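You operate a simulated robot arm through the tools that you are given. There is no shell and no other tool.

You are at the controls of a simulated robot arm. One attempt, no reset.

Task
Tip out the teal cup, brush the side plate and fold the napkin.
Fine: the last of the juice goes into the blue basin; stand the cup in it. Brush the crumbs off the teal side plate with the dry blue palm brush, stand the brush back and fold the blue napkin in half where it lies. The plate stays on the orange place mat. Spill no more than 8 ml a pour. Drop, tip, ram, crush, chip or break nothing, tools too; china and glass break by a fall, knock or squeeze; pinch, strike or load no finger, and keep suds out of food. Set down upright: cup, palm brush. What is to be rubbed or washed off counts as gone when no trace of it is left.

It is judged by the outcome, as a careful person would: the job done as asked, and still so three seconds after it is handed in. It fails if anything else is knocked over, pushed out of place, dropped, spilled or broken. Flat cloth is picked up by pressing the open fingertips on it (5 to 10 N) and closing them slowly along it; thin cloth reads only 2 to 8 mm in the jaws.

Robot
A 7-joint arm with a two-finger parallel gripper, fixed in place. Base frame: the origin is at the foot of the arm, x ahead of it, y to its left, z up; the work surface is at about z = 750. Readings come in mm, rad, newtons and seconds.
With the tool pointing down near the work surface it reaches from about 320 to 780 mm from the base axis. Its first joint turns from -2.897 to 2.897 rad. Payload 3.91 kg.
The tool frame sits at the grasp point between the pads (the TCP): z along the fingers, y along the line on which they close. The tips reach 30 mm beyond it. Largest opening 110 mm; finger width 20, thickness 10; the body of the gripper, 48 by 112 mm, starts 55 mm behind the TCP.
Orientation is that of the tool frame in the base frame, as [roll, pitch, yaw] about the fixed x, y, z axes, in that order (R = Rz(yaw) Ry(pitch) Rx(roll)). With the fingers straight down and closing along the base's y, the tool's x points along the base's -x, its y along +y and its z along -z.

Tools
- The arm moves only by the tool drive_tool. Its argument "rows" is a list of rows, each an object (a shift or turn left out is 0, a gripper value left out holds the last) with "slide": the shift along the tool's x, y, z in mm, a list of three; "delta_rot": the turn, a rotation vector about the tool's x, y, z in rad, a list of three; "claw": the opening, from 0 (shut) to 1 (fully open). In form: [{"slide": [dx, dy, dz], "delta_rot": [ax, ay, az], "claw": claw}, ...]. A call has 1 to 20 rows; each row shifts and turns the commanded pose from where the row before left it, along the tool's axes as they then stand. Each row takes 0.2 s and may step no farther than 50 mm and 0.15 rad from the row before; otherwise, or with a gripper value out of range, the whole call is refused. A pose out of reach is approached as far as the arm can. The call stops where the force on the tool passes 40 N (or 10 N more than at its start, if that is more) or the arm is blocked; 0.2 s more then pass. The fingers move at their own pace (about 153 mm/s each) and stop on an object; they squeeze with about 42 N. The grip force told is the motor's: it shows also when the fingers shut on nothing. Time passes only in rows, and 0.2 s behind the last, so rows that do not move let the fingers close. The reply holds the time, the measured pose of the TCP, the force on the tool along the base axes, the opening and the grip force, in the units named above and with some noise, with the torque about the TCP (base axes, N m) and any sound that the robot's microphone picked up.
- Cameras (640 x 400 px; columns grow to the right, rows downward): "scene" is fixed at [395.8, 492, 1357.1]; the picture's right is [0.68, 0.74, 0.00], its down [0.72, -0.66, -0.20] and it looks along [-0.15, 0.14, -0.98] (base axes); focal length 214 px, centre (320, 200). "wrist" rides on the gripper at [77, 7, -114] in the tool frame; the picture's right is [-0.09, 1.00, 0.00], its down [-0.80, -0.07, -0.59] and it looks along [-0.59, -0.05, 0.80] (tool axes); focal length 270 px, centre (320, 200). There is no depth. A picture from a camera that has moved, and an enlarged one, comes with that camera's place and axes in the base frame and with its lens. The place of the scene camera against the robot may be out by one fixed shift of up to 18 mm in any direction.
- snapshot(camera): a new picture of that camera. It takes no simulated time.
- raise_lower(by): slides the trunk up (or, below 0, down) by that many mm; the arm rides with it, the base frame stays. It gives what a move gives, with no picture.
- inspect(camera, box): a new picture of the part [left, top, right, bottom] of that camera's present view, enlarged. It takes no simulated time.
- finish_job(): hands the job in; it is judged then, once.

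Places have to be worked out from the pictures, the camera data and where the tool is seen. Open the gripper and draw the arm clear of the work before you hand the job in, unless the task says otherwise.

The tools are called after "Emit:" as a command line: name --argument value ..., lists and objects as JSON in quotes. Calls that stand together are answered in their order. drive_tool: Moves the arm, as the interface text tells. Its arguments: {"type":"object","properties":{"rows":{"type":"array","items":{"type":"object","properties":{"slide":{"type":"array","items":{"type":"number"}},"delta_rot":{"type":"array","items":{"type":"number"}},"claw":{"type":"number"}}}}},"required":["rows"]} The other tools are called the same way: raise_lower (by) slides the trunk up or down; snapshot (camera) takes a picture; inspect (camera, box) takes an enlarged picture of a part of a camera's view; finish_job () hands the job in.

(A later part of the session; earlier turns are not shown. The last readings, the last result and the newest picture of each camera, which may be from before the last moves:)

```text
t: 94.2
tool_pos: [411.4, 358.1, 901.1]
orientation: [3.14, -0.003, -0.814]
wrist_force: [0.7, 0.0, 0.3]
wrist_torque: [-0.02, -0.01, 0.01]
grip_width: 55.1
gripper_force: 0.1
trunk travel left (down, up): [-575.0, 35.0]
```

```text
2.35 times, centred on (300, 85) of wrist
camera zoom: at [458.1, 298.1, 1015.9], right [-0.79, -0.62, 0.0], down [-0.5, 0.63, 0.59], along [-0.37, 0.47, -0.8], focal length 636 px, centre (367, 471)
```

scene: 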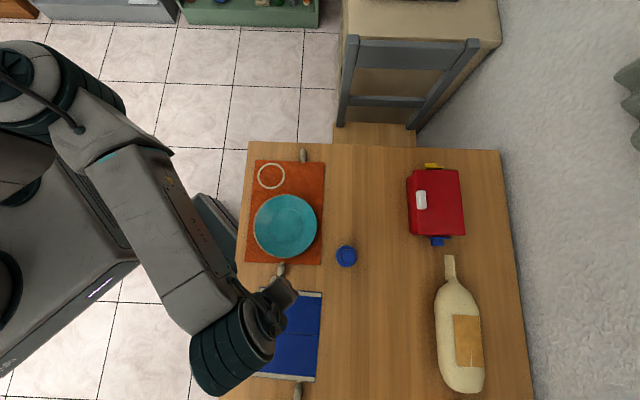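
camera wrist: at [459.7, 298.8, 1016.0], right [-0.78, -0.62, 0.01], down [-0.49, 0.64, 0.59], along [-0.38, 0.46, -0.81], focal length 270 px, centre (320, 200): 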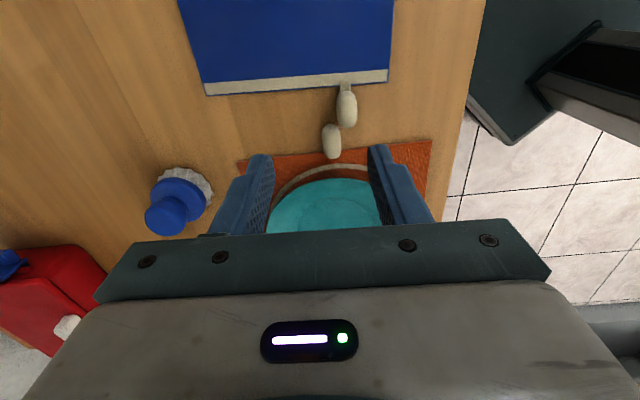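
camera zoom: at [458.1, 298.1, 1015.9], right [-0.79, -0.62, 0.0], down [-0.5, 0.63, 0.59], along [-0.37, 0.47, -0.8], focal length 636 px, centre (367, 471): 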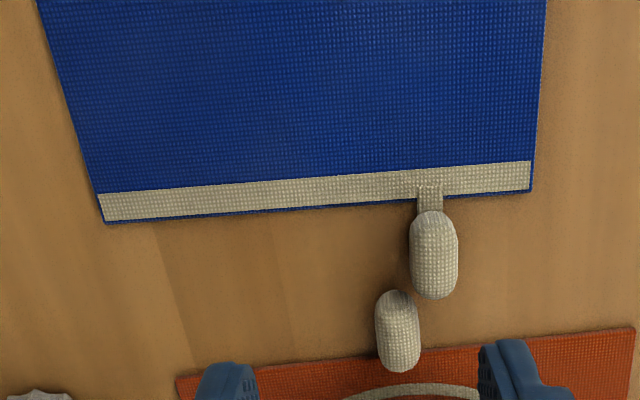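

The hem runs almost along the tool's y; its midpoint is at tool (14, −19) mm. I'll move so the tips will land about 12 mm inside the hem at its middle, jaws about 40 mm apart, and go down to z≈800.

Emit:
drive_tool --rows '[{"slide": [25.6, -19.5, 0], "delta_rot": [0, 0, 0.019], "claw": 0.36}, {"slide": [0, 0, 30]}, {"slide": [0, 0, 30]}, {"slide": [0, 0, 30]}, {"slide": [0, 0, 10]}, {"slide": [0, 0, 0]}]'

Emit:
snapshot --camera "wrist"

Emit:
inspect --camera "wrist" --box '[180, 80, 460, 240]'

```text
t: 95.6
tool_pos: [443.2, 351.5, 801.5]
orientation: [3.141, -0.003, -0.835]
wrist_force: [0.4, -0.1, -0.6]
wrist_torque: [0.01, 0.0, 0.0]
grip_width: 39.4
gripper_force: 0.1
trunk travel left (down, up): [-575.0, 35.0]
```

```text
taken
camera wrist: at [488.6, 290.7, 916.6], right [-0.8, -0.6, 0.0], down [-0.49, 0.64, 0.59], along [-0.36, 0.47, -0.81], focal length 270 px, centre (320, 200)
```

wrist: 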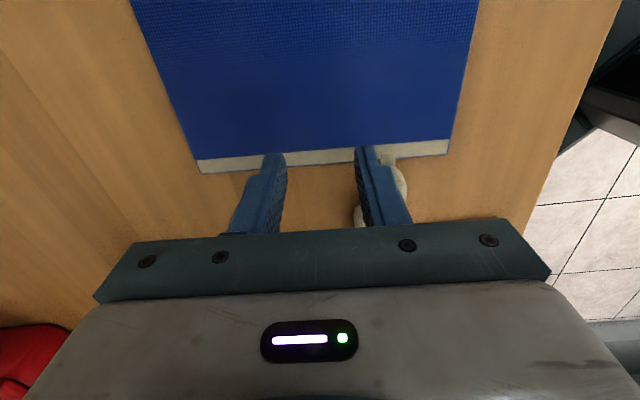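

```text
2.29 times, centred on (320, 160) of wrist
camera zoom: at [488.6, 290.7, 916.6], right [-0.8, -0.6, 0.0], down [-0.49, 0.64, 0.59], along [-0.36, 0.47, -0.81], focal length 618 px, centre (320, 291)
```

zoom: 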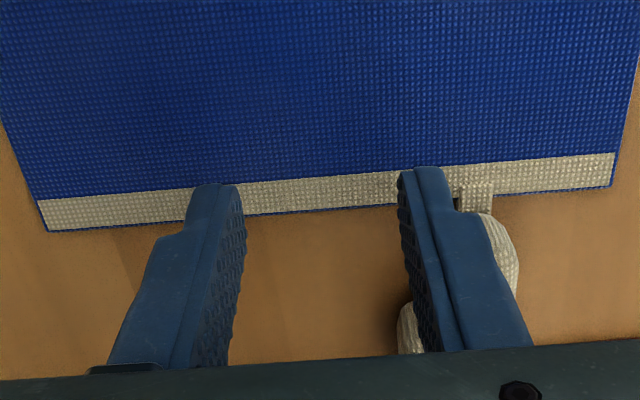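

The tips are centred on the hem's middle, 14 mm inside the edge, and clear of the toggle. I'll shift 3 mm toward the edge and lower to just above the cloth.

Emit:
drive_tool --rows '[{"slide": [-3, 0, 8]}, {"slide": [0, 0, 5]}, {"slide": [0, 0, 2]}, {"slide": [0, 0, 0]}]'

```text
t: 96.6
tool_pos: [440.7, 354.8, 787.6]
orientation: [3.142, -0.001, -0.835]
wrist_force: [0.2, 0.3, -0.3]
wrist_torque: [0.02, -0.01, -0.02]
grip_width: 39.4
gripper_force: 0.0
trunk travel left (down, up): [-575.0, 35.0]
```

Emit:
drive_tool --rows '[{"slide": [0, 0, 1.5]}, {"slide": [0, 0, 1.5]}, {"slide": [0, 0, 0]}]'

```text
t: 97.4
tool_pos: [440.2, 354.5, 784.6]
orientation: [3.14, -0.001, -0.836]
wrist_force: [0.6, 0.0, 0.3]
wrist_torque: [-0.01, -0.02, 0.03]
grip_width: 39.7
gripper_force: 0.0
trunk travel left (down, up): [-575.0, 35.0]
```

Still no contact at z 784.6. I'll continue in 1 mm steps.

Emit:
drive_tool --rows '[{"slide": [0, 0, 1]}, {"slide": [0, 0, 1]}, {"slide": [0, 0, 0]}]'

```text
t: 98.2
tool_pos: [441.6, 354.7, 784.0]
orientation: [-3.141, -0.001, -0.834]
wrist_force: [0.1, 1.1, 19.2]
wrist_torque: [-0.16, 0.1, 0.04]
grip_width: 39.8
gripper_force: 0.1
trunk travel left (down, up): [-575.0, 35.0]
```

That gives 19 N, too hard; I'll back off 0.8 mm to get into the 5–10 N band.

Emit:
drive_tool --rows '[{"slide": [0, 0, -0.8]}, {"slide": [0, 0, 0]}]'

```text
t: 98.8
tool_pos: [441.4, 354.0, 784.0]
orientation: [-3.14, -0.002, -0.834]
wrist_force: [2.4, 2.2, 19.9]
wrist_torque: [-0.04, -0.04, 0.04]
grip_width: 39.6
gripper_force: 0.0
trunk travel left (down, up): [-575.0, 35.0]
```

The force hasn't dropped yet. I'll back off another 0.8 mm.

Emit:
drive_tool --rows '[{"slide": [0, 0, -0.8]}, {"slide": [0, 0, 0]}]'

```text
t: 99.4
tool_pos: [439.9, 353.5, 784.0]
orientation: [3.14, -0.003, -0.833]
wrist_force: [2.9, 5.1, 15.8]
wrist_torque: [0.14, -0.04, 0.07]
grip_width: 39.6
gripper_force: 0.1
trunk travel left (down, up): [-575.0, 35.0]
```

Down to 15.8 N with some sideways load; I'll ease another 0.7 mm and let it settle.

Emit:
drive_tool --rows '[{"slide": [0, 0, -0.7]}, {"slide": [0, 0, 0]}, {"slide": [0, 0, 0]}]'

```text
t: 100.2
tool_pos: [439.5, 353.0, 784.4]
orientation: [3.14, -0.001, -0.835]
wrist_force: [2.3, 1.2, 5.7]
wrist_torque: [0.03, -0.1, 0.03]
grip_width: 39.7
gripper_force: 0.4
trunk travel left (down, up): [-575.0, 35.0]
```

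Now it presses with 5.7 N, within the band. I'll close the fingers slowly along the cloth, about 1 mm per side per step, and watch the force.

Emit:
drive_tool --rows '[{"claw": 0.34}, {"claw": 0.32}, {"claw": 0.3}, {"claw": 0.28}, {"claw": 0.26}, {"claw": 0.24}, {"claw": 0.22}]'

Emit:
inspect --camera "wrist" --box '[180, 80, 460, 240]'

```text
t: 101.8
tool_pos: [440.0, 354.8, 785.0]
orientation: [3.138, -0.001, -0.835]
wrist_force: [-0.1, -1.1, 2.1]
wrist_torque: [0.02, -0.02, -0.02]
grip_width: 24.3
gripper_force: 0.4
trunk travel left (down, up): [-575.0, 35.0]
```

```text
2.29 times, centred on (320, 160) of wrist
camera zoom: at [486.1, 293.1, 899.0], right [-0.8, -0.6, 0.0], down [-0.49, 0.64, 0.59], along [-0.36, 0.47, -0.81], focal length 618 px, centre (320, 291)
```

zoom: 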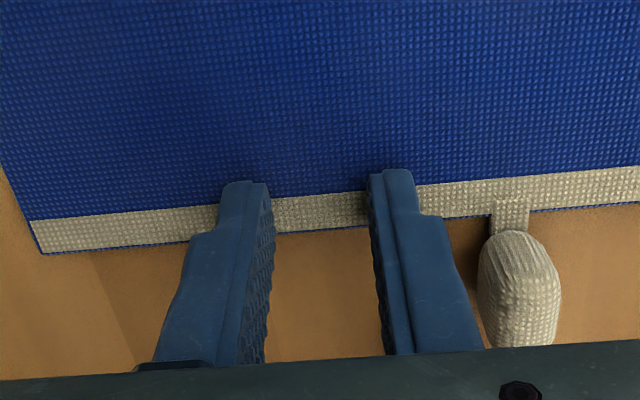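

The force has fallen to 2 N, so the tips are only sliding. I'll press 0.6 mm further to restore the load before closing on.

Emit:
drive_tool --rows '[{"slide": [0, 0, 0.6]}, {"slide": [0, 0, 0]}]'

```text
t: 102.4
tool_pos: [439.8, 354.0, 783.9]
orientation: [3.141, -0.001, -0.833]
wrist_force: [-2.9, 0.8, 9.6]
wrist_torque: [0.01, 0.08, 0.0]
grip_width: 24.2
gripper_force: 0.1
trunk travel left (down, up): [-575.0, 35.0]
```

9.6 N now. I'll keep closing slowly and re-check.

Emit:
drive_tool --rows '[{"claw": 0.2}, {"claw": 0.18}, {"claw": 0.16}, {"claw": 0.14}]'

Emit:
inspect --camera "wrist" --box '[180, 80, 460, 240]'

```text
t: 103.4
tool_pos: [441.1, 352.4, 783.7]
orientation: [-3.141, -0.003, -0.835]
wrist_force: [-1.1, 1.1, 13.0]
wrist_torque: [-0.03, 0.01, 0.03]
grip_width: 18.8
gripper_force: 3.1
trunk travel left (down, up): [-575.0, 35.0]
```

```text
2.29 times, centred on (320, 160) of wrist
camera zoom: at [486.6, 292.2, 898.7], right [-0.8, -0.6, 0.0], down [-0.49, 0.64, 0.59], along [-0.36, 0.47, -0.81], focal length 618 px, centre (320, 291)
```

zoom: 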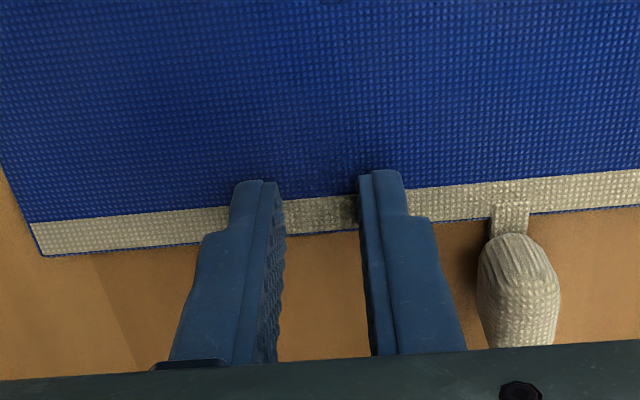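

The jaws are meeting resistance and a shaded wrinkle shows between them; 13 N is a touch high, so I'll ease 0.3 mm and keep closing.

Emit:
drive_tool --rows '[{"slide": [0, 0, -0.3], "claw": 0.13}, {"claw": 0.11}, {"claw": 0.09}, {"claw": 0.07}, {"claw": 0.05}, {"claw": 0.03}]'

Emit:
inspect --camera "wrist" --box '[180, 80, 460, 240]'

```text
t: 104.8
tool_pos: [441.0, 354.2, 784.4]
orientation: [-3.141, -0.003, -0.835]
wrist_force: [0.5, -1.2, 12.3]
wrist_torque: [-0.06, 0.04, 0.01]
grip_width: 6.7
gripper_force: 3.0
trunk travel left (down, up): [-575.0, 35.0]
```

```text
2.29 times, centred on (320, 160) of wrist
camera zoom: at [487.0, 292.0, 898.7], right [-0.8, -0.6, 0.0], down [-0.49, 0.64, 0.59], along [-0.36, 0.47, -0.81], focal length 618 px, centre (320, 291)
```

zoom: 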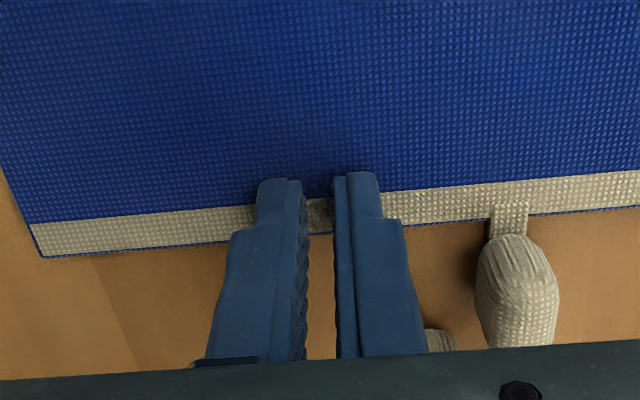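

The opening is 6.7 mm and still closing. I'll finish closing and see what it reads.

Emit:
drive_tool --rows '[{"claw": 0.02}, {"claw": 0.01}, {"claw": 0.0}, {"claw": 0.0}, {"claw": 0.0}]'

Emit:
inspect --camera "wrist" --box '[240, 120, 400, 220]'

```text
t: 106.0
tool_pos: [441.9, 353.0, 783.9]
orientation: [-3.14, -0.002, -0.834]
wrist_force: [-0.8, -0.6, 11.3]
wrist_torque: [-0.09, -0.01, 0.0]
grip_width: 0.0
gripper_force: 38.2
trunk travel left (down, up): [-575.0, 35.0]
```

```text
4.00 times, centred on (320, 170) of wrist
camera zoom: at [486.9, 292.3, 898.7], right [-0.8, -0.6, 0.0], down [-0.49, 0.64, 0.59], along [-0.36, 0.47, -0.81], focal length 1081 px, centre (320, 320)
```

zoom: 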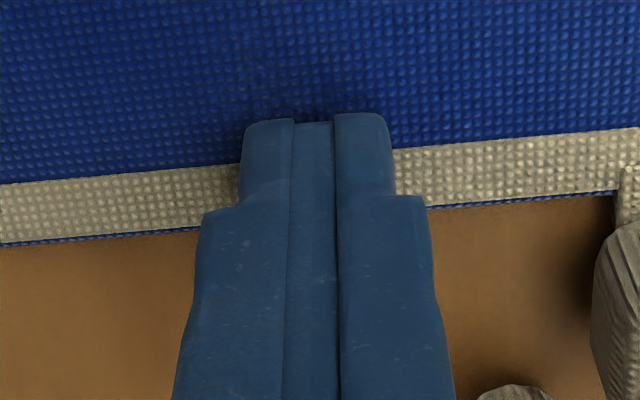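

It shut fully (0.0 mm), so the cloth wasn't caught. I'll lift a little, reopen, and look at the hem before retrying with steadier pressure.

Emit:
drive_tool --rows '[{"slide": [0, 0, -5]}, {"slide": [0, 0, -10]}, {"claw": 0.2}, {"claw": 0.4}, {"claw": 0.5}]'

Emit:
inspect --camera "wrist" --box '[180, 80, 460, 240]'

```text
t: 107.2
tool_pos: [440.7, 354.0, 798.6]
orientation: [3.14, -0.001, -0.835]
wrist_force: [1.0, -0.4, 0.7]
wrist_torque: [0.01, 0.01, 0.0]
grip_width: 55.2
gripper_force: 0.1
trunk travel left (down, up): [-575.0, 35.0]
```

```text
2.29 times, centred on (320, 160) of wrist
camera zoom: at [486.8, 293.8, 913.3], right [-0.8, -0.6, 0.0], down [-0.49, 0.64, 0.59], along [-0.36, 0.47, -0.81], focal length 618 px, centre (320, 291)
```

zoom: 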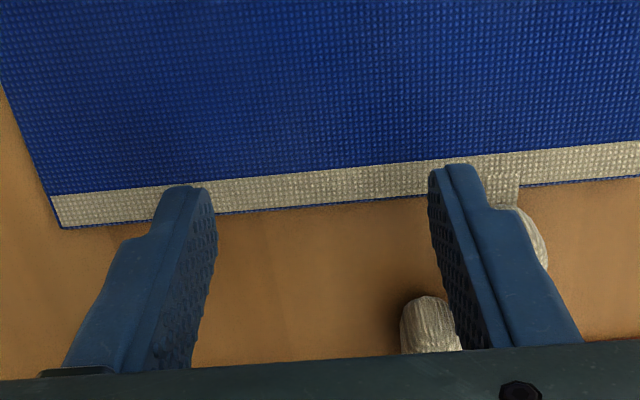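

The napkin is flat and unchanged. I'll retry from a smaller 28 mm opening, keeping the press near 7 N throughout.

Emit:
drive_tool --rows '[{"claw": 0.25}, {"slide": [0, 0, 8]}, {"slide": [0, 0, 5]}, {"slide": [0, 0, 0]}]'

Emit:
drive_tool --rows '[{"slide": [0, 0, 0.7]}, {"slide": [0, 0, 0.7]}, {"slide": [0, 0, 0]}]'

```text
t: 108.2
tool_pos: [441.4, 356.5, 786.6]
orientation: [-3.141, -0.001, -0.834]
wrist_force: [0.7, 0.6, 1.4]
wrist_torque: [0.01, 0.01, 0.0]
grip_width: 27.4
gripper_force: 0.0
trunk travel left (down, up): [-575.0, 35.0]
```

```text
t: 109.0
tool_pos: [440.0, 355.7, 784.0]
orientation: [3.141, -0.001, -0.835]
wrist_force: [-0.5, 0.7, 0.5]
wrist_torque: [0.01, 0.02, -0.02]
grip_width: 27.3
gripper_force: 0.0
trunk travel left (down, up): [-575.0, 35.0]
```

Emit:
drive_tool --rows '[{"slide": [0, 0, 0.5]}, {"slide": [0, 0, 0]}]'

```text
t: 109.6
tool_pos: [441.0, 355.1, 783.3]
orientation: [-3.141, -0.002, -0.833]
wrist_force: [-3.7, -1.2, 7.0]
wrist_torque: [-0.06, 0.06, -0.03]
grip_width: 27.4
gripper_force: 0.0
trunk travel left (down, up): [-575.0, 35.0]
```

7.0 N: in the band. I'll close slowly in short bursts, checking the press force each time.

Emit:
drive_tool --rows '[{"claw": 0.235}, {"claw": 0.22}, {"claw": 0.205}]'

```text
t: 110.4
tool_pos: [441.4, 356.5, 783.6]
orientation: [3.14, -0.001, -0.835]
wrist_force: [-1.1, -0.2, 8.8]
wrist_torque: [-0.05, 0.01, 0.03]
grip_width: 24.5
gripper_force: 2.3
trunk travel left (down, up): [-575.0, 35.0]
```

Emit:
drive_tool --rows '[{"claw": 0.19}, {"claw": 0.175}, {"claw": 0.16}, {"claw": 0.145}]'

Emit:
inspect --camera "wrist" --box '[240, 120, 400, 220]'

```text
t: 111.4
tool_pos: [441.5, 355.1, 784.1]
orientation: [-3.14, -0.001, -0.834]
wrist_force: [0.2, -0.5, 10.1]
wrist_torque: [-0.07, -0.05, 0.0]
grip_width: 18.8
gripper_force: 3.1
trunk travel left (down, up): [-575.0, 35.0]
```

```text
4.00 times, centred on (320, 170) of wrist
camera zoom: at [486.8, 294.1, 898.7], right [-0.8, -0.6, 0.0], down [-0.49, 0.64, 0.59], along [-0.36, 0.47, -0.81], focal length 1081 px, centre (320, 320)
```

zoom: 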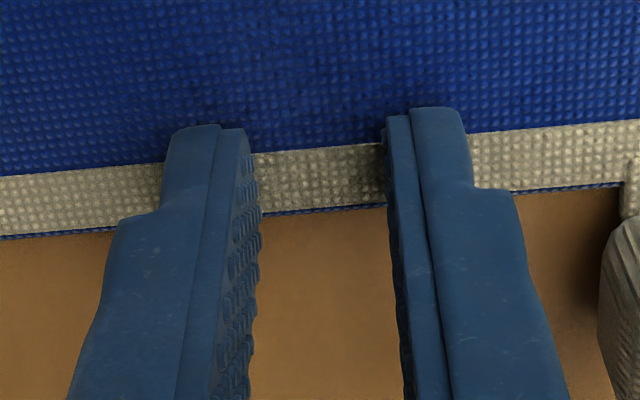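

Force is 10 N; I'll ease 0.2 mm and continue the slow close.

Emit:
drive_tool --rows '[{"slide": [0, 0, -0.25], "claw": 0.13}, {"claw": 0.115}, {"claw": 0.1}, {"claw": 0.085}]'

Emit:
drive_tool --rows '[{"claw": 0.07}, {"claw": 0.055}, {"claw": 0.045}, {"claw": 0.035}]'

Emit:
inspect --camera "wrist" --box '[240, 120, 400, 220]'

```text
t: 112.4
tool_pos: [441.4, 355.7, 784.1]
orientation: [3.141, -0.002, -0.834]
wrist_force: [-0.2, -0.3, 8.0]
wrist_torque: [-0.02, 0.02, 0.02]
grip_width: 11.6
gripper_force: 2.4
trunk travel left (down, up): [-575.0, 35.0]
```

```text
t: 113.4
tool_pos: [441.2, 355.1, 784.9]
orientation: [3.14, -0.003, -0.835]
wrist_force: [0.6, 0.2, 6.7]
wrist_torque: [0.02, -0.04, 0.02]
grip_width: 6.0
gripper_force: 2.0
trunk travel left (down, up): [-575.0, 35.0]
```

```text
4.00 times, centred on (320, 170) of wrist
camera zoom: at [487.3, 293.9, 898.8], right [-0.8, -0.6, 0.0], down [-0.49, 0.64, 0.59], along [-0.36, 0.47, -0.81], focal length 1081 px, centre (320, 320)
```

zoom: 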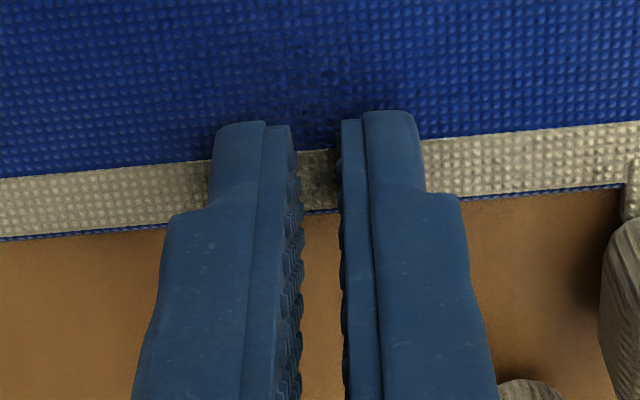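

The force has stayed within 5–10 N. I'll finish closing and read the jaws.

Emit:
drive_tool --rows '[{"claw": 0.025}, {"claw": 0.015}, {"claw": 0.005}, {"claw": 0.0}, {"claw": 0.0}]'

```text
t: 114.6
tool_pos: [440.9, 354.0, 784.9]
orientation: [-3.14, -0.001, -0.834]
wrist_force: [-0.6, -0.2, 6.4]
wrist_torque: [-0.04, 0.01, 0.03]
grip_width: 0.0
gripper_force: 37.8
trunk travel left (down, up): [-575.0, 35.0]
```

Shut on nothing again: with the jaws closing along the hem the cloth stays flat. I'll lift and look closely at the napkin's build (crease, toggles) before choosing another way.

Emit:
drive_tool --rows '[{"slide": [0, 0, -10]}, {"slide": [0, 0, -30]}, {"slide": [0, 0, -40], "claw": 0.3}, {"slide": [35, 0, -30]}, {"slide": [35, 0, 0]}, {"slide": [0, 0, 0]}]'

Emit:
snapshot --camera "wrist"

Emit:
inspect --camera "wrist" --box '[150, 0, 470, 200]'

```text
t: 116.0
tool_pos: [488.0, 302.5, 892.1]
orientation: [3.141, 0.0, -0.832]
wrist_force: [0.2, -0.8, -0.1]
wrist_torque: [-0.01, 0.01, 0.0]
grip_width: 32.9
gripper_force: 0.1
trunk travel left (down, up): [-575.0, 35.0]
```

```text
taken
camera wrist: at [534.0, 241.0, 1007.2], right [-0.8, -0.6, 0.0], down [-0.49, 0.64, 0.59], along [-0.36, 0.47, -0.81], focal length 270 px, centre (320, 200)
```

wrist: 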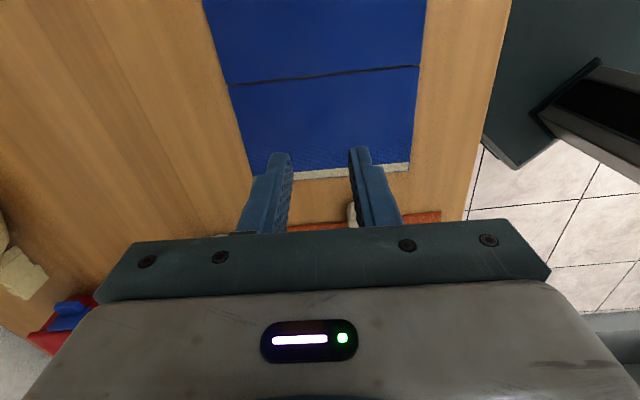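

```text
2.00 times, centred on (310, 100) of wrist
camera zoom: at [534.0, 241.0, 1007.2], right [-0.8, -0.6, 0.0], down [-0.49, 0.64, 0.59], along [-0.36, 0.47, -0.81], focal length 541 px, centre (340, 400)
```

zoom: 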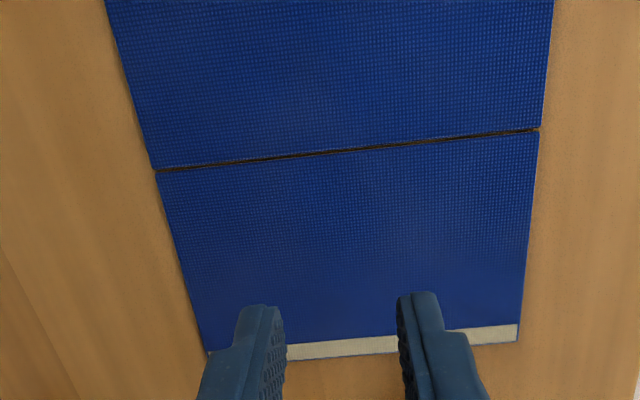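

Emit:
inspect --camera "wrist" --box '[215, 55, 275, 100]'

Emit:
inspect --camera "wrist" --box '[375, 45, 435, 90]'

Emit:
inspect --camera "scene" --box '[240, 350, 340, 400]'

```text
8.89 times, centred on (245, 78) of wrist
camera zoom: at [534.0, 241.0, 1007.2], right [-0.8, -0.6, 0.0], down [-0.49, 0.64, 0.59], along [-0.36, 0.47, -0.81], focal length 2402 px, centre (987, 1289)
```

zoom: 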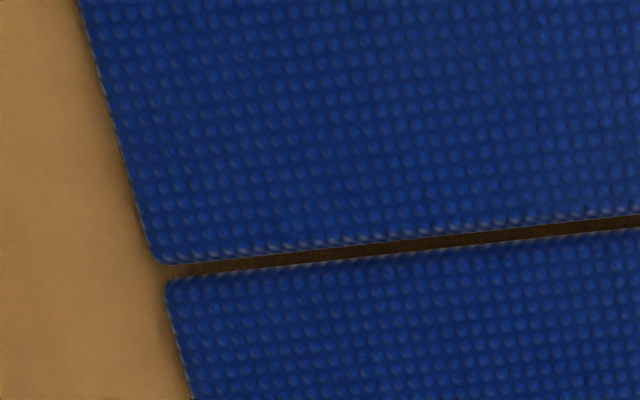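

```text
8.89 times, centred on (405, 68) of wrist
camera zoom: at [534.0, 241.0, 1007.2], right [-0.8, -0.6, 0.0], down [-0.49, 0.64, 0.59], along [-0.36, 0.47, -0.81], focal length 2402 px, centre (-436, 1378)
```

zoom: 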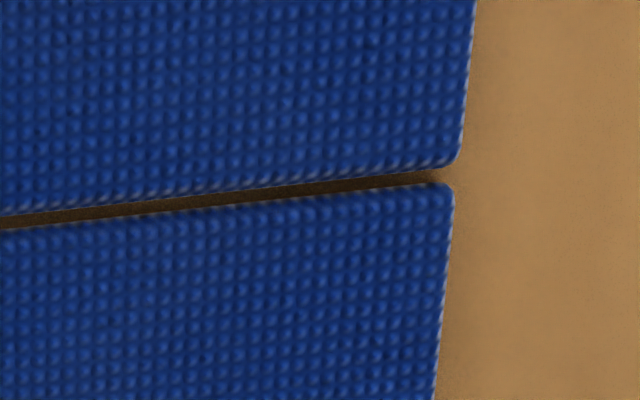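

```text
6.40 times, centred on (290, 375) of scene
camera zoom: at [395.8, 492.0, 1357.1], right [0.68, 0.74, 0.0], down [0.72, -0.66, -0.2], along [-0.15, 0.14, -0.98], focal length 1373 px, centre (512, -920)
```

zoom: 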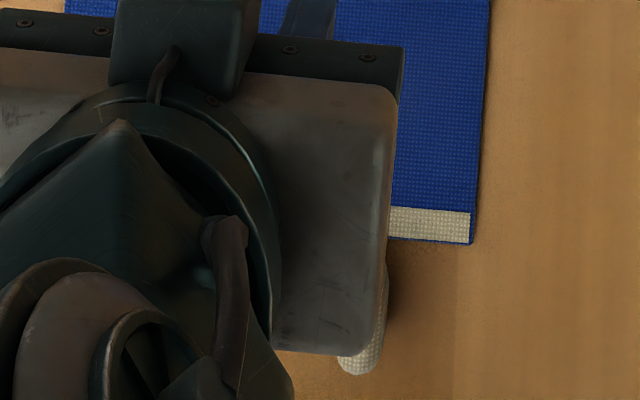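

The close-ups show the napkin is two stiff hinged halves with a gap at the crease, so it can't be bunched. The toggle sewn to the hem is the thing to hold; I'll move above the plate-side toggle with the jaws closing across it and look.

Emit:
drive_tool --rows '[{"slide": [-32.2, 16, 0], "claw": 0.42}, {"slide": [-32.2, 16, 0]}, {"slide": [-32.1, 16, 0]}, {"slide": [0, 0, 20]}, {"slide": [0, 0, 20]}, {"slide": [0, 0, 0]}]'

Emit:
snapshot --camera "wrist"

Emit:
inspect --camera "wrist" --box '[220, 80, 420, 230]'

```text
t: 117.4
tool_pos: [388.6, 342.9, 853.0]
orientation: [-3.141, -0.002, -0.835]
wrist_force: [0.0, -0.1, -0.3]
wrist_torque: [-0.03, 0.06, 0.0]
grip_width: 46.2
gripper_force: 0.2
trunk travel left (down, up): [-575.0, 35.0]
```

```text
taken
camera wrist: at [435.6, 281.1, 968.4], right [-0.8, -0.6, 0.0], down [-0.49, 0.64, 0.59], along [-0.36, 0.47, -0.81], focal length 270 px, centre (320, 200)
```

wrist: 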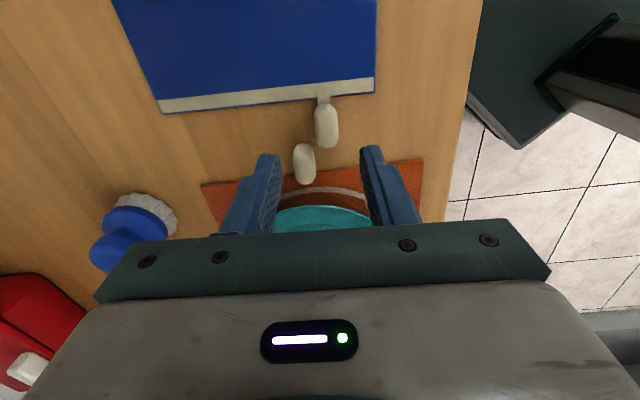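

```text
2.67 times, centred on (320, 155) of wrist
camera zoom: at [435.6, 281.1, 968.4], right [-0.8, -0.6, 0.0], down [-0.49, 0.64, 0.59], along [-0.36, 0.47, -0.81], focal length 721 px, centre (320, 320)
```

zoom: 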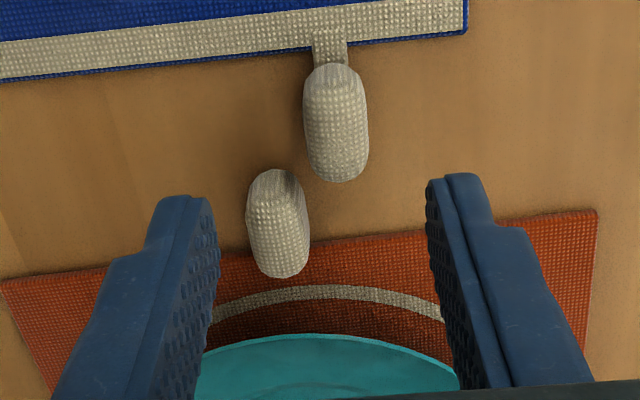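

The toggle bead is about 20 mm wide, centred about 5 mm to the tool's +y, and the mat's own toggle leaves about 7 mm of room for the finger. I'll shift 5 mm, narrow the jaws to 34 mm and lower to z≈790.

Emit:
drive_tool --rows '[{"slide": [0, 5, 0], "claw": 0.31}, {"slide": [0, 0, 25]}, {"slide": [0, 0, 20]}, {"slide": [0, 0, 10]}, {"slide": [0, 0, 6]}, {"slide": [0, 0, 0]}]'

Emit:
inspect --camera "wrist" --box '[220, 80, 420, 230]'

```text
t: 118.8
tool_pos: [387.1, 337.5, 792.5]
orientation: [-3.141, -0.002, -0.833]
wrist_force: [-0.1, -0.2, 1.2]
wrist_torque: [0.01, -0.02, 0.01]
grip_width: 34.0
gripper_force: 0.2
trunk travel left (down, up): [-575.0, 35.0]
```

```text
2.67 times, centred on (320, 155) of wrist
camera zoom: at [431.7, 276.4, 907.5], right [-0.8, -0.6, 0.0], down [-0.49, 0.64, 0.59], along [-0.36, 0.47, -0.81], focal length 721 px, centre (320, 320)
```

zoom: 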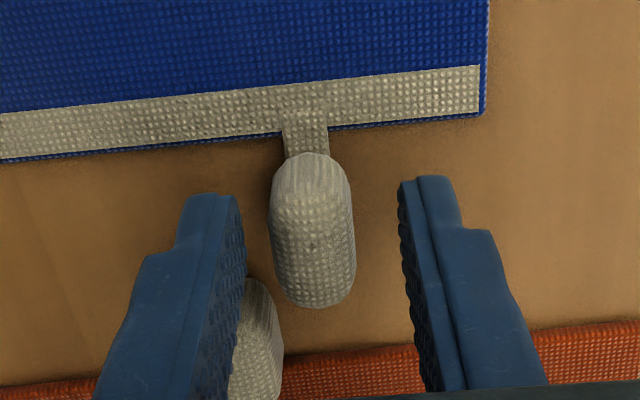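

The bead is between the fingers, about 2 mm off centre. I'll shift −1.8 mm and lower the last 8 mm carefully.

Emit:
drive_tool --rows '[{"slide": [0, -1.8, 3]}, {"slide": [0, 0, 3]}, {"slide": [0, 0, 1.5]}, {"slide": [0, 0, 0]}]'

```text
t: 119.8
tool_pos: [386.3, 338.5, 784.6]
orientation: [-3.141, -0.001, -0.834]
wrist_force: [0.6, 0.2, 0.3]
wrist_torque: [0.02, 0.0, -0.02]
grip_width: 34.1
gripper_force: 0.0
trunk travel left (down, up): [-575.0, 35.0]
```

No contact with anything. Now I'll close gently to find the bead's width.

Emit:
drive_tool --rows '[{"claw": 0.26}, {"claw": 0.22}, {"claw": 0.2}, {"claw": 0.19}, {"claw": 0.18}, {"claw": 0.175}]'

Emit:
inspect --camera "wrist" --box '[220, 80, 420, 230]'

```text
t: 121.2
tool_pos: [385.8, 339.9, 783.7]
orientation: [3.14, -0.002, -0.834]
wrist_force: [-0.1, 0.2, -0.2]
wrist_torque: [-0.02, 0.01, 0.02]
grip_width: 19.6
gripper_force: 0.1
trunk travel left (down, up): [-575.0, 35.0]
```

```text
2.67 times, centred on (320, 155) of wrist
camera zoom: at [431.9, 278.2, 899.5], right [-0.8, -0.6, 0.0], down [-0.49, 0.64, 0.59], along [-0.36, 0.47, -0.81], focal length 721 px, centre (320, 320)
```

zoom: 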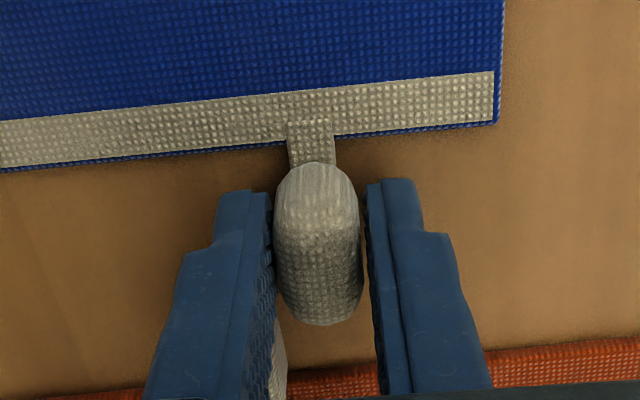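

Nearly touching at 19.6 mm. I'll close on in small steps.

Emit:
drive_tool --rows '[{"claw": 0.17}, {"claw": 0.165}, {"claw": 0.16}, {"claw": 0.16}]'

```text
t: 122.2
tool_pos: [386.5, 339.3, 784.5]
orientation: [3.141, -0.001, -0.834]
wrist_force: [0.0, 0.3, 0.0]
wrist_torque: [0.0, 0.01, 0.04]
grip_width: 18.4
gripper_force: 0.5
trunk travel left (down, up): [-575.0, 35.0]
```

Emit:
drive_tool --rows '[{"claw": 0.155}, {"claw": 0.15}, {"claw": 0.15}]'

```text
t: 123.0
tool_pos: [385.0, 338.3, 784.5]
orientation: [-3.14, -0.002, -0.834]
wrist_force: [0.4, -0.2, -0.2]
wrist_torque: [-0.01, 0.02, 0.02]
grip_width: 17.4
gripper_force: 1.0
trunk travel left (down, up): [-575.0, 35.0]
```

There's a soft resistance now. I'll squeeze a little more, in small steps.

Emit:
drive_tool --rows '[{"claw": 0.145}, {"claw": 0.14}, {"claw": 0.14}]'

Emit:
inspect --camera "wrist" --box '[220, 80, 420, 230]'

```text
t: 123.8
tool_pos: [385.5, 340.4, 785.3]
orientation: [3.14, -0.002, -0.833]
wrist_force: [-0.5, -0.4, 0.3]
wrist_torque: [0.01, -0.02, 0.04]
grip_width: 16.8
gripper_force: 42.2
trunk travel left (down, up): [-575.0, 35.0]
```

```text
2.67 times, centred on (320, 155) of wrist
camera zoom: at [431.9, 278.2, 899.5], right [-0.8, -0.6, 0.0], down [-0.49, 0.64, 0.59], along [-0.36, 0.47, -0.81], focal length 721 px, centre (320, 320)
```

zoom: 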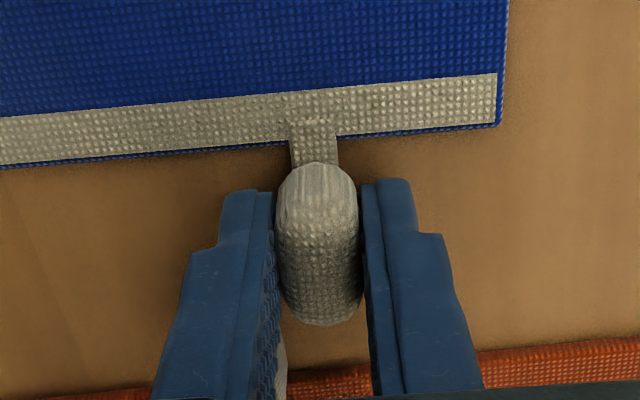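

At that point it's firmly held (42 N). I want the bead to be able to pivot in the jaws, so I'll relax the command slightly and read the force.

Emit:
drive_tool --rows '[{"claw": 0.146}, {"claw": 0.146}]'

```text
t: 124.4
tool_pos: [385.1, 339.2, 784.4]
orientation: [-3.141, -0.002, -0.833]
wrist_force: [0.3, 0.5, 0.1]
wrist_torque: [0.04, -0.03, 0.03]
grip_width: 17.0
gripper_force: 42.0
trunk travel left (down, up): [-575.0, 35.0]
```

Emit:
drive_tool --rows '[{"claw": 0.152}, {"claw": 0.152}]'

```text
t: 125.0
tool_pos: [385.8, 338.3, 784.5]
orientation: [-3.141, -0.002, -0.835]
wrist_force: [0.0, 0.6, 0.2]
wrist_torque: [-0.01, 0.0, -0.02]
grip_width: 17.8
gripper_force: 13.3
trunk travel left (down, up): [-575.0, 35.0]
```

A moderate 13 N now. I'll lift just 10 mm and look at how the napkin responds.

Emit:
drive_tool --rows '[{"slide": [0, 0, -3]}, {"slide": [0.3, 0, -4]}, {"slide": [0.3, 0, -4]}, {"slide": [0, 0, 0]}]'

Emit:
snapshot --camera "wrist"

Emit:
snapshot --camera "scene"

```text
t: 126.0
tool_pos: [386.3, 338.4, 794.9]
orientation: [3.141, -0.002, -0.834]
wrist_force: [-0.8, -0.1, -0.6]
wrist_torque: [0.03, 0.06, 0.01]
grip_width: 17.5
gripper_force: 13.6
trunk travel left (down, up): [-575.0, 35.0]
```

```text
taken
camera wrist: at [432.1, 277.9, 910.7], right [-0.8, -0.6, 0.0], down [-0.49, 0.64, 0.59], along [-0.36, 0.47, -0.81], focal length 270 px, centre (320, 200)
```

wrist: 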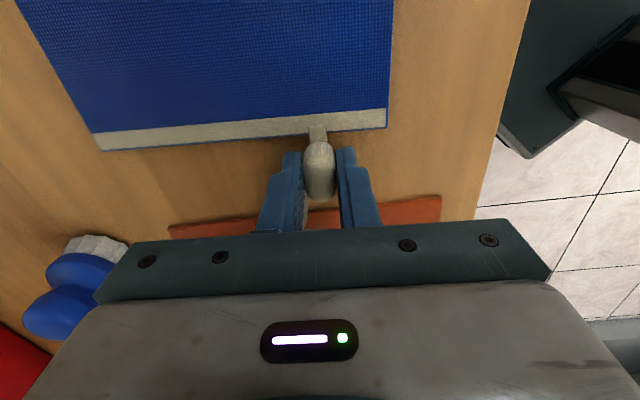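

```text
taken
```

scene: 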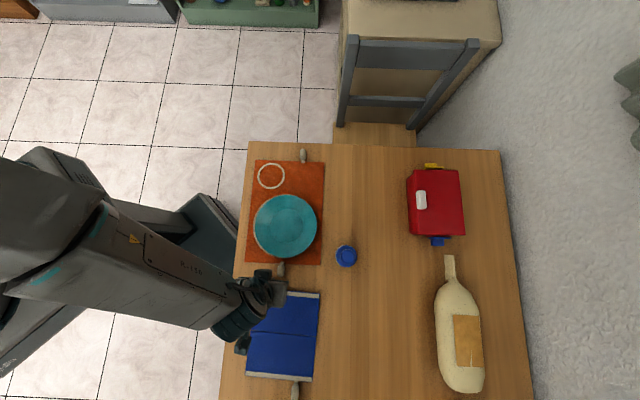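

The toggle came up with the jaws. I'll zoom the scene view to see whether the half is hinging at the crease or the whole napkin is shifting.

Emit:
inspect --camera "scene" --box '[230, 270, 350, 400]'

Emit:
inspect --camera "wrist" --box '[0, 0, 440, 220]'

```text
3.08 times, centred on (290, 335) of scene
camera zoom: at [395.8, 492.0, 1357.1], right [0.68, 0.74, 0.0], down [0.72, -0.66, -0.2], along [-0.15, 0.14, -0.98], focal length 660 px, centre (412, -215)
```

zoom: 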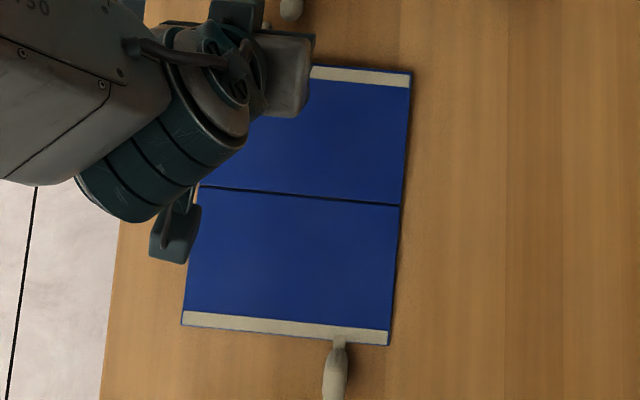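

```text
1.45 times, centred on (220, 110) of wrist
camera zoom: at [432.1, 277.9, 910.7], right [-0.8, -0.6, 0.0], down [-0.49, 0.64, 0.59], along [-0.36, 0.47, -0.81], focal length 393 px, centre (466, 331)
```

zoom: 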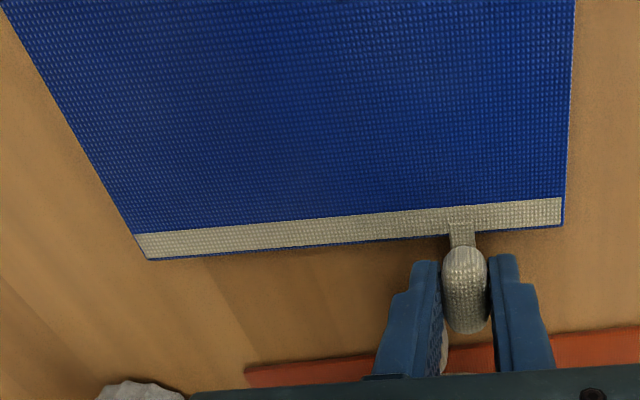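

The half is lifting and hinging at the crease; the whole napkin moved only about 6 mm sideways when I gripped it. I'll follow the hinge's arc (radius about 120 mm) up to 35° and check.

Emit:
drive_tool --rows '[{"slide": [1.2, 0, -9.8]}, {"slide": [2.3, 0, -10.3]}, {"slide": [3.1, 0, -9.9]}, {"slide": [4, 0, -9.7]}, {"slide": [4.9, 0, -9.3]}, {"slide": [5.6, 0, -8.8]}, {"slide": [0, 0, 0]}]'

Emit:
snapshot --camera "wrist"

Emit:
inspect --camera "scene" --box '[230, 270, 350, 400]'

```text
t: 127.6
tool_pos: [400.4, 323.2, 854.6]
orientation: [-3.142, -0.001, -0.835]
wrist_force: [0.1, -0.6, -0.5]
wrist_torque: [0.01, 0.04, 0.02]
grip_width: 17.6
gripper_force: 28.9
trunk travel left (down, up): [-575.0, 35.0]
```

```text
taken
camera wrist: at [446.4, 262.2, 969.7], right [-0.8, -0.6, 0.0], down [-0.49, 0.64, 0.59], along [-0.36, 0.47, -0.81], focal length 270 px, centre (320, 200)
```

wrist: 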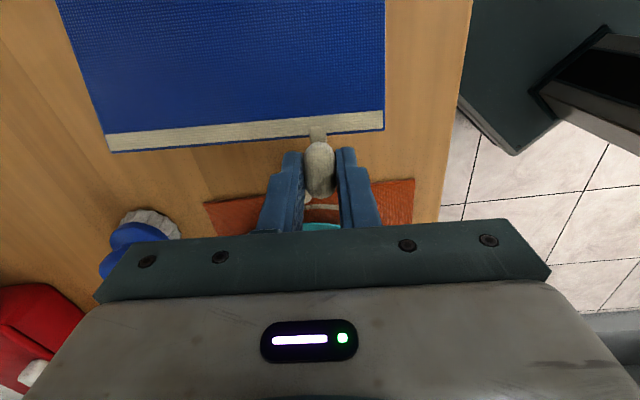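

```text
3.08 times, centred on (290, 335) of scene
camera zoom: at [395.8, 492.0, 1357.1], right [0.68, 0.74, 0.0], down [0.72, -0.66, -0.2], along [-0.15, 0.14, -0.98], focal length 660 px, centre (412, -215)
```

zoom: 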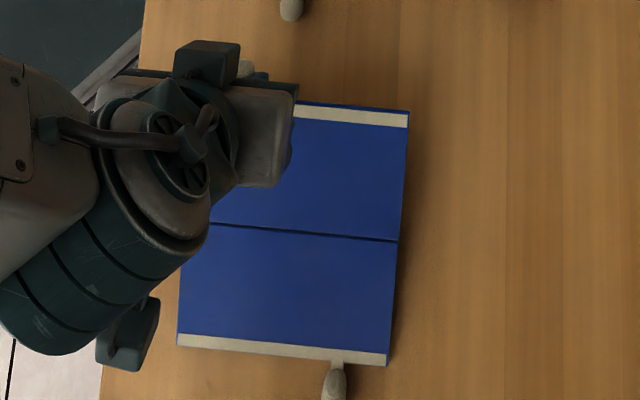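

Here the jaws resist the bead turning, so the crease is being lifted and the napkin dragged. I'll lower this half back the way it came and use a better plan: fold from the basin-side toggle, rotating the gripper along with the half.

Emit:
drive_tool --rows '[{"slide": [-5.6, 0, 8.8]}, {"slide": [-4.9, 0, 9.3]}, {"slide": [-4, 0, 9.7]}, {"slide": [-3.1, 0, 9.9]}, {"slide": [-2.3, 0, 10.3]}, {"slide": [-1.2, 0, 9.8]}, {"slide": [-0.3, 0, 4]}, {"slide": [-0.3, 0, 4]}, {"slide": [0, 0, 0]}]'

Emit:
inspect --camera "scene" --box '[230, 270, 350, 400]'

Emit:
snapshot --camera "wrist"

```text
t: 129.6
tool_pos: [384.6, 339.2, 788.4]
orientation: [3.14, 0.0, -0.833]
wrist_force: [-0.2, -0.3, -0.6]
wrist_torque: [-0.02, 0.03, 0.03]
grip_width: 18.1
gripper_force: 13.1
trunk travel left (down, up): [-575.0, 35.0]
```

```text
3.08 times, centred on (290, 335) of scene
camera zoom: at [395.8, 492.0, 1357.1], right [0.68, 0.74, 0.0], down [0.72, -0.66, -0.2], along [-0.15, 0.14, -0.98], focal length 660 px, centre (412, -215)
```

zoom: 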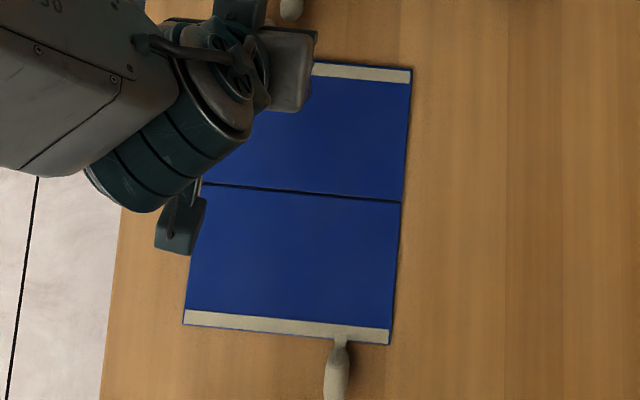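

```text
taken
camera wrist: at [431.5, 278.7, 902.6], right [-0.8, -0.6, 0.0], down [-0.49, 0.64, 0.59], along [-0.36, 0.47, -0.81], focal length 270 px, centre (320, 200)
```

wrist: 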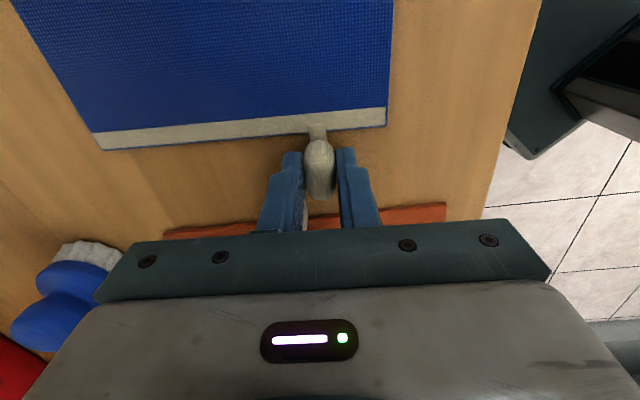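

The napkin settled back where it was before the lift. I'll lower the last 3.5 mm and let go of this toggle.

Emit:
drive_tool --rows '[{"slide": [0, 0, 2]}, {"slide": [0, 0, 1.3]}, {"claw": 0.165}, {"claw": 0.19}, {"claw": 0.24}, {"claw": 0.3}, {"slide": [0, 0, 0]}]'

Emit:
inspect --camera "wrist" --box '[220, 80, 420, 230]'

```text
t: 131.2
tool_pos: [385.9, 340.2, 784.2]
orientation: [-3.141, -0.001, -0.836]
wrist_force: [-0.6, -1.0, 0.9]
wrist_torque: [0.0, -0.01, -0.02]
grip_width: 33.1
gripper_force: 0.0
trunk travel left (down, up): [-575.0, 35.0]
```

```text
2.67 times, centred on (320, 155) of wrist
camera zoom: at [431.9, 279.3, 899.1], right [-0.8, -0.6, 0.0], down [-0.49, 0.64, 0.59], along [-0.36, 0.47, -0.81], focal length 721 px, centre (320, 320)
```

zoom: 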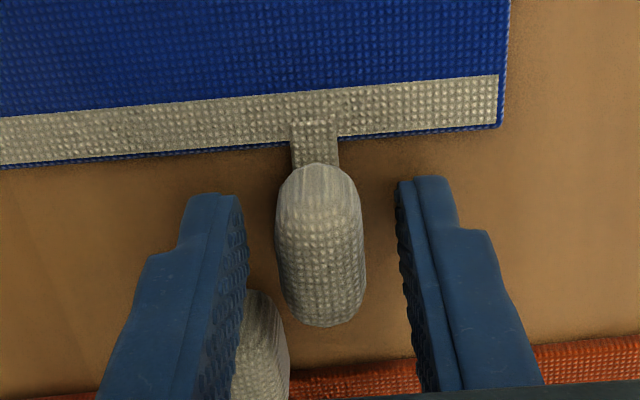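

The toggle is free and the napkin lies flat. I'll rise and go to the basin-side toggle, expected about (617, 225), and look at it from above.

Emit:
drive_tool --rows '[{"slide": [0, 0, -10]}, {"slide": [0, 0, -30]}, {"slide": [0, 0, -40]}, {"slide": [0, 0, -40]}, {"slide": [40, -15.8, 0]}, {"slide": [40, -15.8, 0]}, {"slide": [40, -15.8, 0]}, {"slide": [40, -15.8, 0]}, {"slide": [40, -15.8, 0]}, {"slide": [40, -15.8, 0]}, {"slide": [0, 0, 0]}]'

Emit:
snapshot --camera "wrist"

Emit:
inspect --camera "wrist" --box '[220, 60, 420, 210]'

Emit:
inspect --camera "scene" --box '[230, 270, 350, 400]'

```text
t: 133.6
tool_pos: [616.7, 223.8, 904.1]
orientation: [3.14, -0.002, -0.832]
wrist_force: [0.1, -0.4, 0.0]
wrist_torque: [0.02, 0.0, -0.01]
grip_width: 33.3
gripper_force: 0.0
trunk travel left (down, up): [-575.0, 35.0]
```

```text
taken
camera wrist: at [663.3, 162.7, 1018.7], right [-0.8, -0.6, 0.0], down [-0.49, 0.64, 0.59], along [-0.36, 0.47, -0.81], focal length 270 px, centre (320, 200)
```

wrist: 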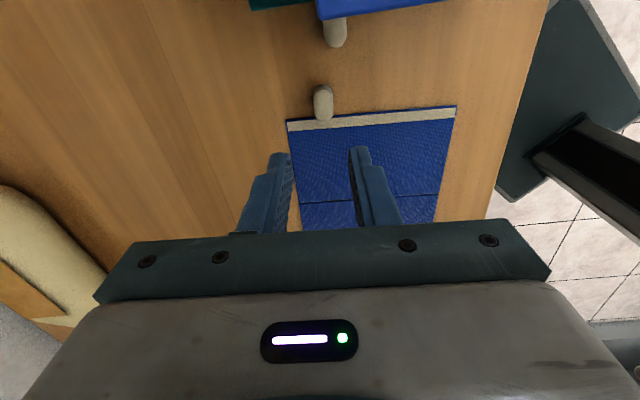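

```text
2.67 times, centred on (320, 135) of wrist
camera zoom: at [663.3, 162.7, 1018.7], right [-0.8, -0.6, 0.0], down [-0.49, 0.64, 0.59], along [-0.36, 0.47, -0.81], focal length 721 px, centre (320, 373)
```

zoom: 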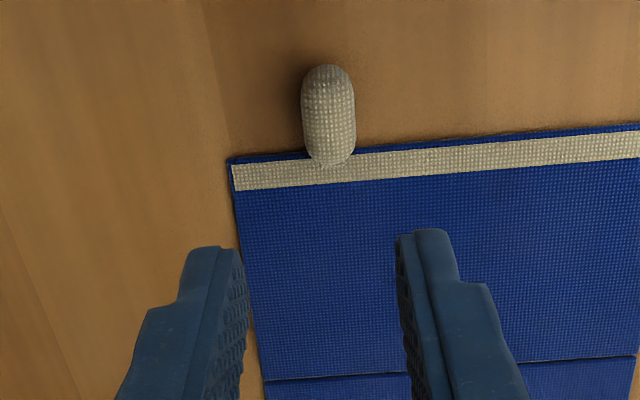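

```text
3.08 times, centred on (290, 335) of scene
camera zoom: at [395.8, 492.0, 1357.1], right [0.68, 0.74, 0.0], down [0.72, -0.66, -0.2], along [-0.15, 0.14, -0.98], focal length 660 px, centre (412, -215)
```

zoom: 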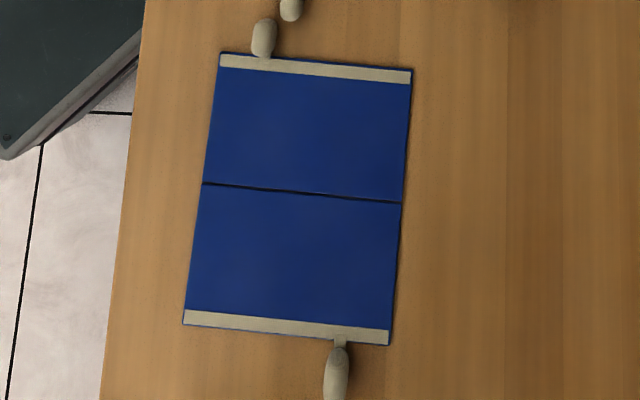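

The basin-side bead is centred about 4 mm to +y, its middle 18 mm past the hem. I'll centre on it, tilt the gripper 15° back (keeping the camera away from the basin), and come down to about z 797.

Emit:
drive_tool --rows '[{"slide": [-5.5, 3.8, 25]}, {"slide": [0, 0, 25]}, {"delta_rot": [0, 0.131, 0]}, {"delta_rot": [0, 0.131, 0]}, {"slide": [-5.1, 0, 19]}, {"slide": [-5.1, 0, 19]}, {"slide": [-4.4, 0, 16.4]}, {"slide": [0, 0, 0]}]'

Emit:
snapshot --camera "wrist"

Emit:
inspect --camera "wrist" --box '[220, 60, 420, 230]'

```text
t: 135.4
tool_pos: [610.9, 228.0, 800.6]
orientation: [-3.14, -0.266, -0.836]
wrist_force: [0.6, -0.8, 0.0]
wrist_torque: [-0.03, -0.01, -0.01]
grip_width: 33.3
gripper_force: 0.0
trunk travel left (down, up): [-575.0, 35.0]
```

```text
taken
camera wrist: at [634.9, 191.4, 931.0], right [-0.79, -0.61, -0.02], down [-0.57, 0.74, 0.36], along [-0.2, 0.3, -0.93], focal length 270 px, centre (320, 200)
```

wrist: 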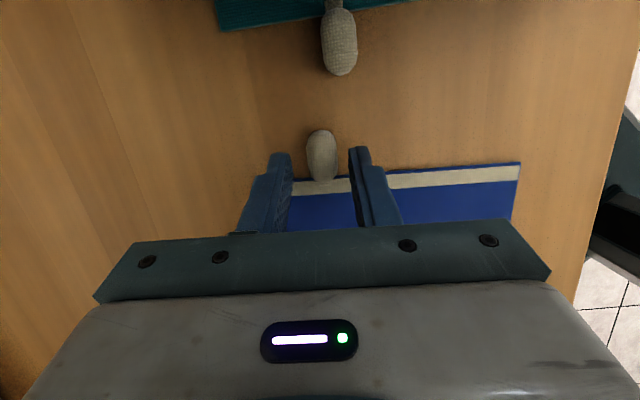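

```text
2.35 times, centred on (320, 145) of wrist
camera zoom: at [634.9, 191.4, 931.0], right [-0.79, -0.61, -0.02], down [-0.57, 0.74, 0.36], along [-0.2, 0.3, -0.93], focal length 636 px, centre (320, 329)
```

zoom: 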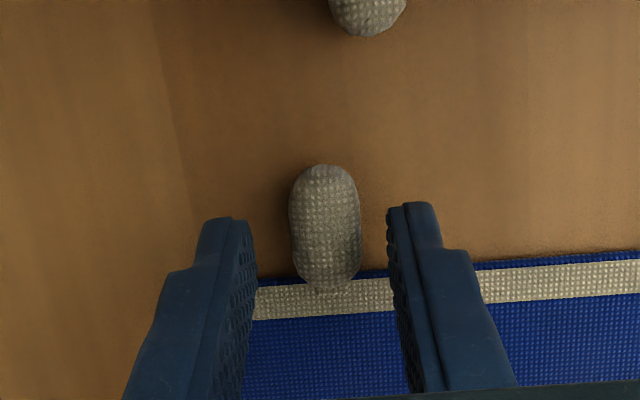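

The bead sits centred between the fingers. I'll go down the last 15 mm vertically in smaller steps.

Emit:
drive_tool --rows '[{"slide": [-1.8, 0, 6.8]}, {"slide": [-1.3, 0, 4.8]}, {"slide": [-0.8, 0, 2.9]}, {"slide": [0, 0, 0]}]'

Emit:
inspect --camera "wrist" --box '[220, 60, 420, 230]'

```text
t: 136.4
tool_pos: [609.2, 227.3, 784.3]
orientation: [-3.141, -0.264, -0.833]
wrist_force: [-0.2, -0.2, 0.1]
wrist_torque: [0.03, -0.02, 0.01]
grip_width: 32.9
gripper_force: 0.1
trunk travel left (down, up): [-575.0, 35.0]
```

```text
2.35 times, centred on (320, 145) of wrist
camera zoom: at [633.5, 190.7, 914.9], right [-0.79, -0.61, -0.02], down [-0.57, 0.73, 0.36], along [-0.2, 0.3, -0.93], focal length 636 px, centre (320, 329)
```

zoom: 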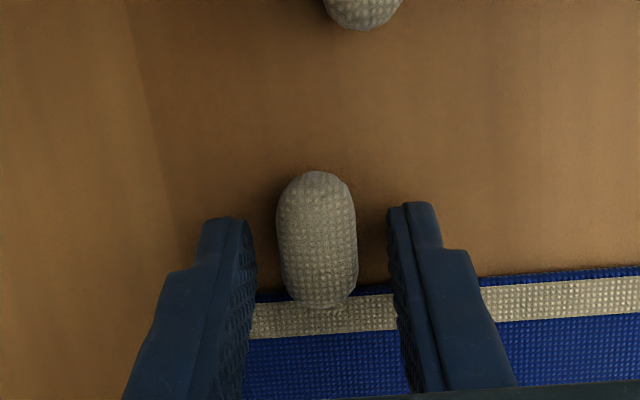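

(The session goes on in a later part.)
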